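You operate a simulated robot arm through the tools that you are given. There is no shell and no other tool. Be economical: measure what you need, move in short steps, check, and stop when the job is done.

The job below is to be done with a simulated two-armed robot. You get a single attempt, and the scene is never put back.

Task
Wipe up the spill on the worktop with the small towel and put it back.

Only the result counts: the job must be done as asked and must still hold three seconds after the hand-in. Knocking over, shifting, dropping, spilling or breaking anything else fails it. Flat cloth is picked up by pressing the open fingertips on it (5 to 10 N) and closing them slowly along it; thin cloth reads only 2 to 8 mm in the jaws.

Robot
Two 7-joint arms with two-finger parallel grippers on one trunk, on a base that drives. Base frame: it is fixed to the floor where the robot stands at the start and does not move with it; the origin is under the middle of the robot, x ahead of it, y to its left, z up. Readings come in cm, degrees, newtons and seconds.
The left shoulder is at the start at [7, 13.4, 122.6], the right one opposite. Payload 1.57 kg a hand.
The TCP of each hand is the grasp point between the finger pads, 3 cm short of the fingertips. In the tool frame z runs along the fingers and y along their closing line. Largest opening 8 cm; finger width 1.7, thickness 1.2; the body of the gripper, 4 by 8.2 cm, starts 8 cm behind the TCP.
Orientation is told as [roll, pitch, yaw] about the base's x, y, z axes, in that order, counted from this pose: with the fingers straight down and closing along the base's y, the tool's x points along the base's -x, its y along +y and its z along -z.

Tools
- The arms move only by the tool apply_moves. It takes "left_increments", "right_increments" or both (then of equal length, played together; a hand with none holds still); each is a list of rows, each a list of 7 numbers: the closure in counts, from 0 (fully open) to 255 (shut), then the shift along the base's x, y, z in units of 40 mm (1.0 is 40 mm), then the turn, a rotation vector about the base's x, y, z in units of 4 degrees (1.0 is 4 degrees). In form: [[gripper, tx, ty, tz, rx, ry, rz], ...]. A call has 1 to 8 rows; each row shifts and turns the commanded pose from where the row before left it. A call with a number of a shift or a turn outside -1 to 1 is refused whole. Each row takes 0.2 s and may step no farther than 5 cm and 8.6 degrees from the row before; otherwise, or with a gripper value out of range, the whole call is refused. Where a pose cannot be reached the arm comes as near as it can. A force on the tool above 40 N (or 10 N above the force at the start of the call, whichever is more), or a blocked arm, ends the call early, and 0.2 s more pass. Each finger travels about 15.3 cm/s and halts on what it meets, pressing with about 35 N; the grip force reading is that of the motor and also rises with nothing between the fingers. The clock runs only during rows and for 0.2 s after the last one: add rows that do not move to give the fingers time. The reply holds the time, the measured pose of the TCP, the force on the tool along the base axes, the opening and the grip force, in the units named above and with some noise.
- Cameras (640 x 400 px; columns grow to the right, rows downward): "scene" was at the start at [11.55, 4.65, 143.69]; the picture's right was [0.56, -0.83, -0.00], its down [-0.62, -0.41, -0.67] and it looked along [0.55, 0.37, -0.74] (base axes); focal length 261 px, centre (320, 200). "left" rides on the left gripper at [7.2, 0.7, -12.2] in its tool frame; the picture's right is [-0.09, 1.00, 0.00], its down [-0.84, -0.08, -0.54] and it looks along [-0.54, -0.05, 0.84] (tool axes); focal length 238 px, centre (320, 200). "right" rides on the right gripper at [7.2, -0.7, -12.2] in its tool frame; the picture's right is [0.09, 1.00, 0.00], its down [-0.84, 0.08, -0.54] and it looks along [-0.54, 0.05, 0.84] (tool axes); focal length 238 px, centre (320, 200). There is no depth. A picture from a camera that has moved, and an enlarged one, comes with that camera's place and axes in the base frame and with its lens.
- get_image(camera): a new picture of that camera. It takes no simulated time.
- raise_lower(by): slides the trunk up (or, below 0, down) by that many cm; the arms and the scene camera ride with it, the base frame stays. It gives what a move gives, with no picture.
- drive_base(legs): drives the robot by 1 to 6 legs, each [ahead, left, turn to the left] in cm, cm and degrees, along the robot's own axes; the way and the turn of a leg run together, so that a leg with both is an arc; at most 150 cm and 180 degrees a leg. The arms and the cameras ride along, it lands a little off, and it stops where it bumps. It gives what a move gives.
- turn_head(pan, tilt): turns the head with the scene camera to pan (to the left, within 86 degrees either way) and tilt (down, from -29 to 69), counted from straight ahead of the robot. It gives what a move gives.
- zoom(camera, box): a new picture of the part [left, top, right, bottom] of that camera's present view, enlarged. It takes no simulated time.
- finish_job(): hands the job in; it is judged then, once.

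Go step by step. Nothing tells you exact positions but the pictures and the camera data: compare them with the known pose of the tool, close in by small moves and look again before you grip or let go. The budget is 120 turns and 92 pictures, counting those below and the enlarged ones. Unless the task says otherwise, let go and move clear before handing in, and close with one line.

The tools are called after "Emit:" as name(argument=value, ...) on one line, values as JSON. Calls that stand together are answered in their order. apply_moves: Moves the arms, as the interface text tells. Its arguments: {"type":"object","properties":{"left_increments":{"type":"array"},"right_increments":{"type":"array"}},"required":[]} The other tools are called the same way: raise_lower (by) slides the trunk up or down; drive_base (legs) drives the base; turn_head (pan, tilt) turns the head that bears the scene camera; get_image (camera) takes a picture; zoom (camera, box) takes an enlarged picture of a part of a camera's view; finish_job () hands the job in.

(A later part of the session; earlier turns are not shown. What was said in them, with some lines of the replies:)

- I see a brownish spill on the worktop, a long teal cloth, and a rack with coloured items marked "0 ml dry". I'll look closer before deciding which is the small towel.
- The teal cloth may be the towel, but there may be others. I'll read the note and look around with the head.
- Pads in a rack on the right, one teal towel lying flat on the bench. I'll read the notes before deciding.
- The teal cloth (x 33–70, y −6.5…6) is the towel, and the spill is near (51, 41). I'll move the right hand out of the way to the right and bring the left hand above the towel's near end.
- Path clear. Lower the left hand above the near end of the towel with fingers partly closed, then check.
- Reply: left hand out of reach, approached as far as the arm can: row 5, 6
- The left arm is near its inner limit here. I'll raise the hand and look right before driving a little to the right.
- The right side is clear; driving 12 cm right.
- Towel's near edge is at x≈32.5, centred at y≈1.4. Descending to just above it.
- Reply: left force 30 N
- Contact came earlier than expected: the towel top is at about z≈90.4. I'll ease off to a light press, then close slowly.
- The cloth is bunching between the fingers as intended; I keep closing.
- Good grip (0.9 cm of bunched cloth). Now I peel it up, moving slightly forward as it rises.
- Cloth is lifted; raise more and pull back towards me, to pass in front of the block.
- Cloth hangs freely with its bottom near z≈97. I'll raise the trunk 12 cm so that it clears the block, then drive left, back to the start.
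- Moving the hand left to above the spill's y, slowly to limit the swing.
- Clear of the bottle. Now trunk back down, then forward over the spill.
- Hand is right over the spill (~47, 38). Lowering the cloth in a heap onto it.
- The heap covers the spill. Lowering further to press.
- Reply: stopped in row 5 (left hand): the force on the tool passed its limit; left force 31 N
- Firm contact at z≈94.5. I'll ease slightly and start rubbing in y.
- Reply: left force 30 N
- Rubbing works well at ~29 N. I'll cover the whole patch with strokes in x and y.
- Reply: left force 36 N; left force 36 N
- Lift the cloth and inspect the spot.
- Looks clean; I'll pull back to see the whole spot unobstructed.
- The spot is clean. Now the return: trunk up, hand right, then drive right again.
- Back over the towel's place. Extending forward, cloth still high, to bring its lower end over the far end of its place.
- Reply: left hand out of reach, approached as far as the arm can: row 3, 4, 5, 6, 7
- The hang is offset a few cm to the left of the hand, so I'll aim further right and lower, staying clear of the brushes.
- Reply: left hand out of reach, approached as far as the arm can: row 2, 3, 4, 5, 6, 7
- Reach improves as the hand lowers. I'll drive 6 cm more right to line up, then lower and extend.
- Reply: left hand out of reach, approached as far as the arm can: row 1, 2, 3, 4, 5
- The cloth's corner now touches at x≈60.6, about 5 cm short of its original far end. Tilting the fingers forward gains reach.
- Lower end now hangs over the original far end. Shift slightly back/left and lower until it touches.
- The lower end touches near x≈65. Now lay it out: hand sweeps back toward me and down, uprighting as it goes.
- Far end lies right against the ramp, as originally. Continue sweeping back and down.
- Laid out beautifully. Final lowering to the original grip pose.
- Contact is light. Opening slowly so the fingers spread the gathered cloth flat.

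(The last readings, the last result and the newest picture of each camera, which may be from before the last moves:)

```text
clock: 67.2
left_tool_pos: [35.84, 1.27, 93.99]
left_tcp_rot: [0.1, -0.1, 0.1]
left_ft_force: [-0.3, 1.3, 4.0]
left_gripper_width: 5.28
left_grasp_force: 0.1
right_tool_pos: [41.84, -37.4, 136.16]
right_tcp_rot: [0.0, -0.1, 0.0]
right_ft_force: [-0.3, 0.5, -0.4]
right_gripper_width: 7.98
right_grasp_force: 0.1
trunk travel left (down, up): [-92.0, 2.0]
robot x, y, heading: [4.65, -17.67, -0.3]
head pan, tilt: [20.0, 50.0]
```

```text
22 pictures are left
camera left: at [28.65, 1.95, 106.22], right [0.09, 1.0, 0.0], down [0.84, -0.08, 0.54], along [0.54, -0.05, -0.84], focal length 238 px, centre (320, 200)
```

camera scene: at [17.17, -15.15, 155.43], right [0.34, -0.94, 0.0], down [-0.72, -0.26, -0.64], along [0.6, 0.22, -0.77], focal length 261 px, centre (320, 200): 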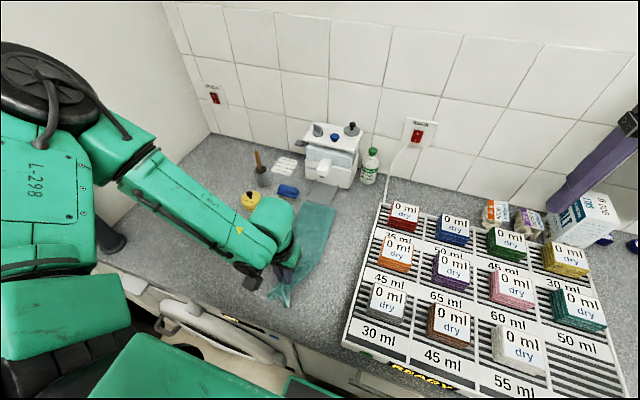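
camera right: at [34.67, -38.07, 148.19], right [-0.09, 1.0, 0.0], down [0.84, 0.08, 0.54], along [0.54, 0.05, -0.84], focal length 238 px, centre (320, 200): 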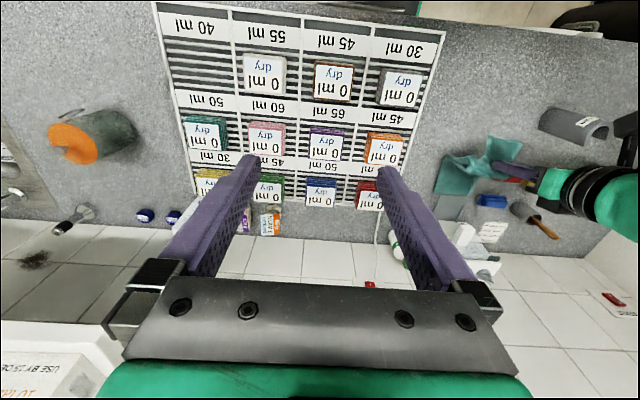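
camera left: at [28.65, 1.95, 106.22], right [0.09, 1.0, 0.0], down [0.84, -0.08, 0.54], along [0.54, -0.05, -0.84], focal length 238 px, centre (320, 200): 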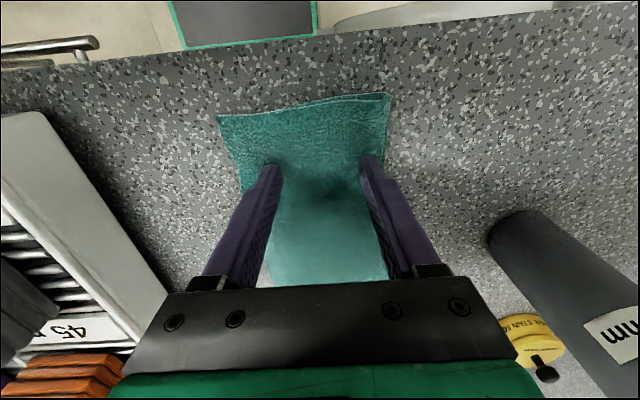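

Cloth is spread flat again. Lift the hand straight up and check.

Emit:
apply_moves(left_increments=[[80, 0, 0, 0.3, 0, 0, 0], [80, 0, 0, 0.6, 0, 0, 0], [80, 0, 0, 0.9, 0, 0, 0], [80, 0, 0.2, 0.9, 0, 0, 0], [80, 0, 0.4, 0.9, 0, 0, 0], [80, 0, 0.6, 0.9, 0, 0, 0], [80, 0, 0.8, 0.9, 0, 0, 0], [80, 0, 0.8, 0.5, 0, 0, 0]])

Emit:
apply_moves(left_increments=[[80, 0, 0.9, 0.2, 0, 0, 0], [80, 0, 0.9, 0, 0, 0, 0], [80, 0, 0.9, 0, 0, 0, 0], [80, 0, 0, 0, 0, 0, 0]])

Emit:
get_image(camera="scene")

Emit:
get_image(camera="left")

```text
clock: 69.0
left_tool_pos: [39.71, 9.57, 111.64]
left_tcp_rot: [-0.1, 0.1, -0.1]
left_ft_force: [-0.1, 1.1, -0.8]
left_gripper_width: 5.5
left_grasp_force: 0.0
left hand out of reach, approached as far as the arm can: row 3, 4, 5, 6, 7
right_tool_pos: [41.75, -37.41, 136.23]
right_tcp_rot: [-0.1, -0.1, 0.0]
right_ft_force: [0.2, -0.9, 0.8]
right_gripper_width: 8.04
right_grasp_force: 0.0
trunk travel left (down, up): [-92.0, 2.0]
robot x, y, heading: [4.61, -18.28, -0.2]
head pan, tilt: [20.0, 50.0]
```

```text
clock: 70.0
left_tool_pos: [39.97, 20.32, 112.56]
left_tcp_rot: [0.2, -0.1, 0.0]
left_ft_force: [-1.0, -0.5, 0.3]
left_gripper_width: 5.52
left_grasp_force: 0.0
right_tool_pos: [41.89, -37.47, 136.1]
right_tcp_rot: [0.0, 0.0, 0.0]
right_ft_force: [-0.1, 0.0, -0.3]
right_gripper_width: 7.99
right_grasp_force: 0.1
trunk travel left (down, up): [-92.0, 2.0]
robot x, y, heading: [4.98, -17.83, -0.3]
head pan, tilt: [20.0, 50.0]
```

```text
21 pictures are left
camera scene: at [17.19, -15.12, 155.43], right [0.34, -0.94, 0.0], down [-0.72, -0.26, -0.64], along [0.6, 0.22, -0.77], focal length 261 px, centre (320, 200)
```

scene: 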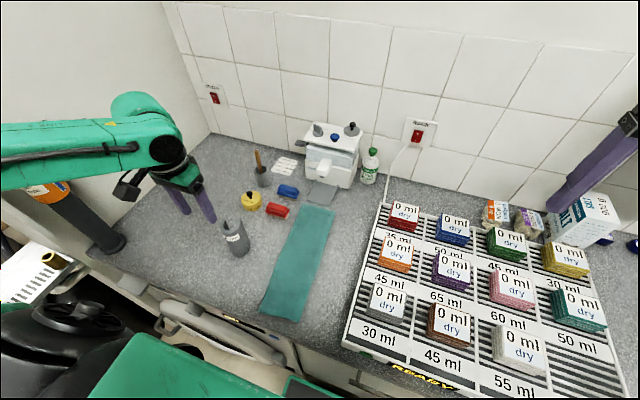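

```text
20 pictures are left
camera left: at [32.78, 21.09, 124.74], right [0.09, 1.0, 0.0], down [0.84, -0.08, 0.54], along [0.54, -0.05, -0.84], focal length 238 px, centre (320, 200)
```

left: 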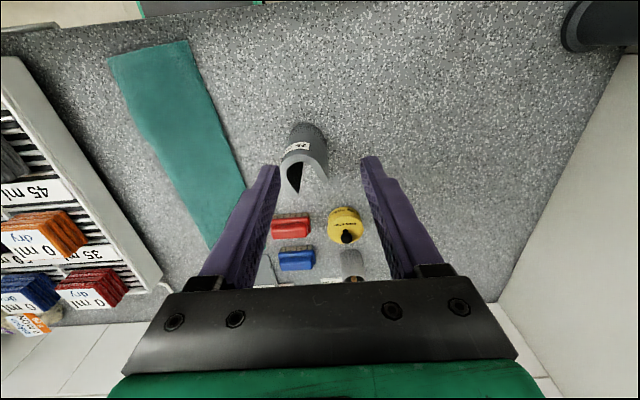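

Towel lies flat where it was. A last zoom on the wiped spot.

Emit:
zoom(camera="left", box=[340, 50, 580, 230])

Emit:
zoom(camera="scene", box=[90, 130, 310, 330])

```text
2.22 times, centred on (460, 140) of left
camera zoom: at [32.78, 21.09, 124.74], right [0.09, 1.0, 0.0], down [0.84, -0.08, 0.54], along [0.54, -0.05, -0.84], focal length 530 px, centre (9, 333)
```

zoom: 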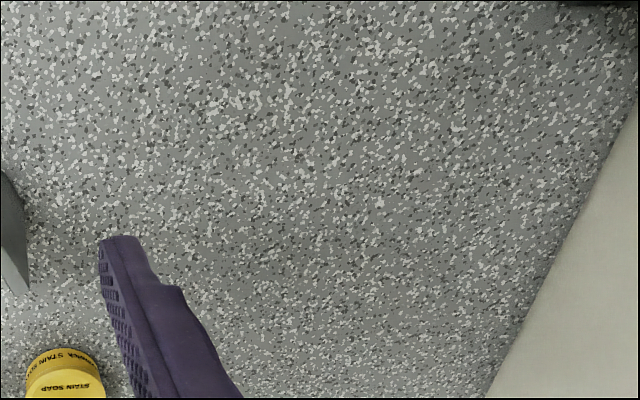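

```text
2.00 times, centred on (200, 230) of scene
camera zoom: at [17.19, -15.12, 155.43], right [0.34, -0.94, 0.0], down [-0.72, -0.26, -0.64], along [0.6, 0.22, -0.77], focal length 523 px, centre (560, 140)
```

zoom: 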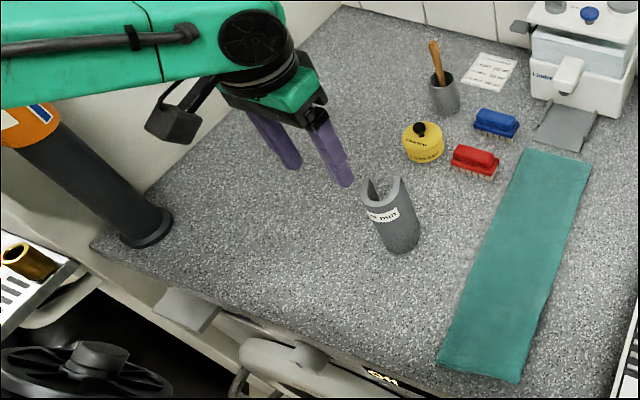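

The worktop is clean, the towel is back in place and both hands are clear, so I'm handing in.

Emit:
finish_job()

```text
The job is handed in.
```

The spill is wiped up and the teal towel is laid flat again, within about a centimetre or two of where it started; nothing else looks moved in the final pictures.
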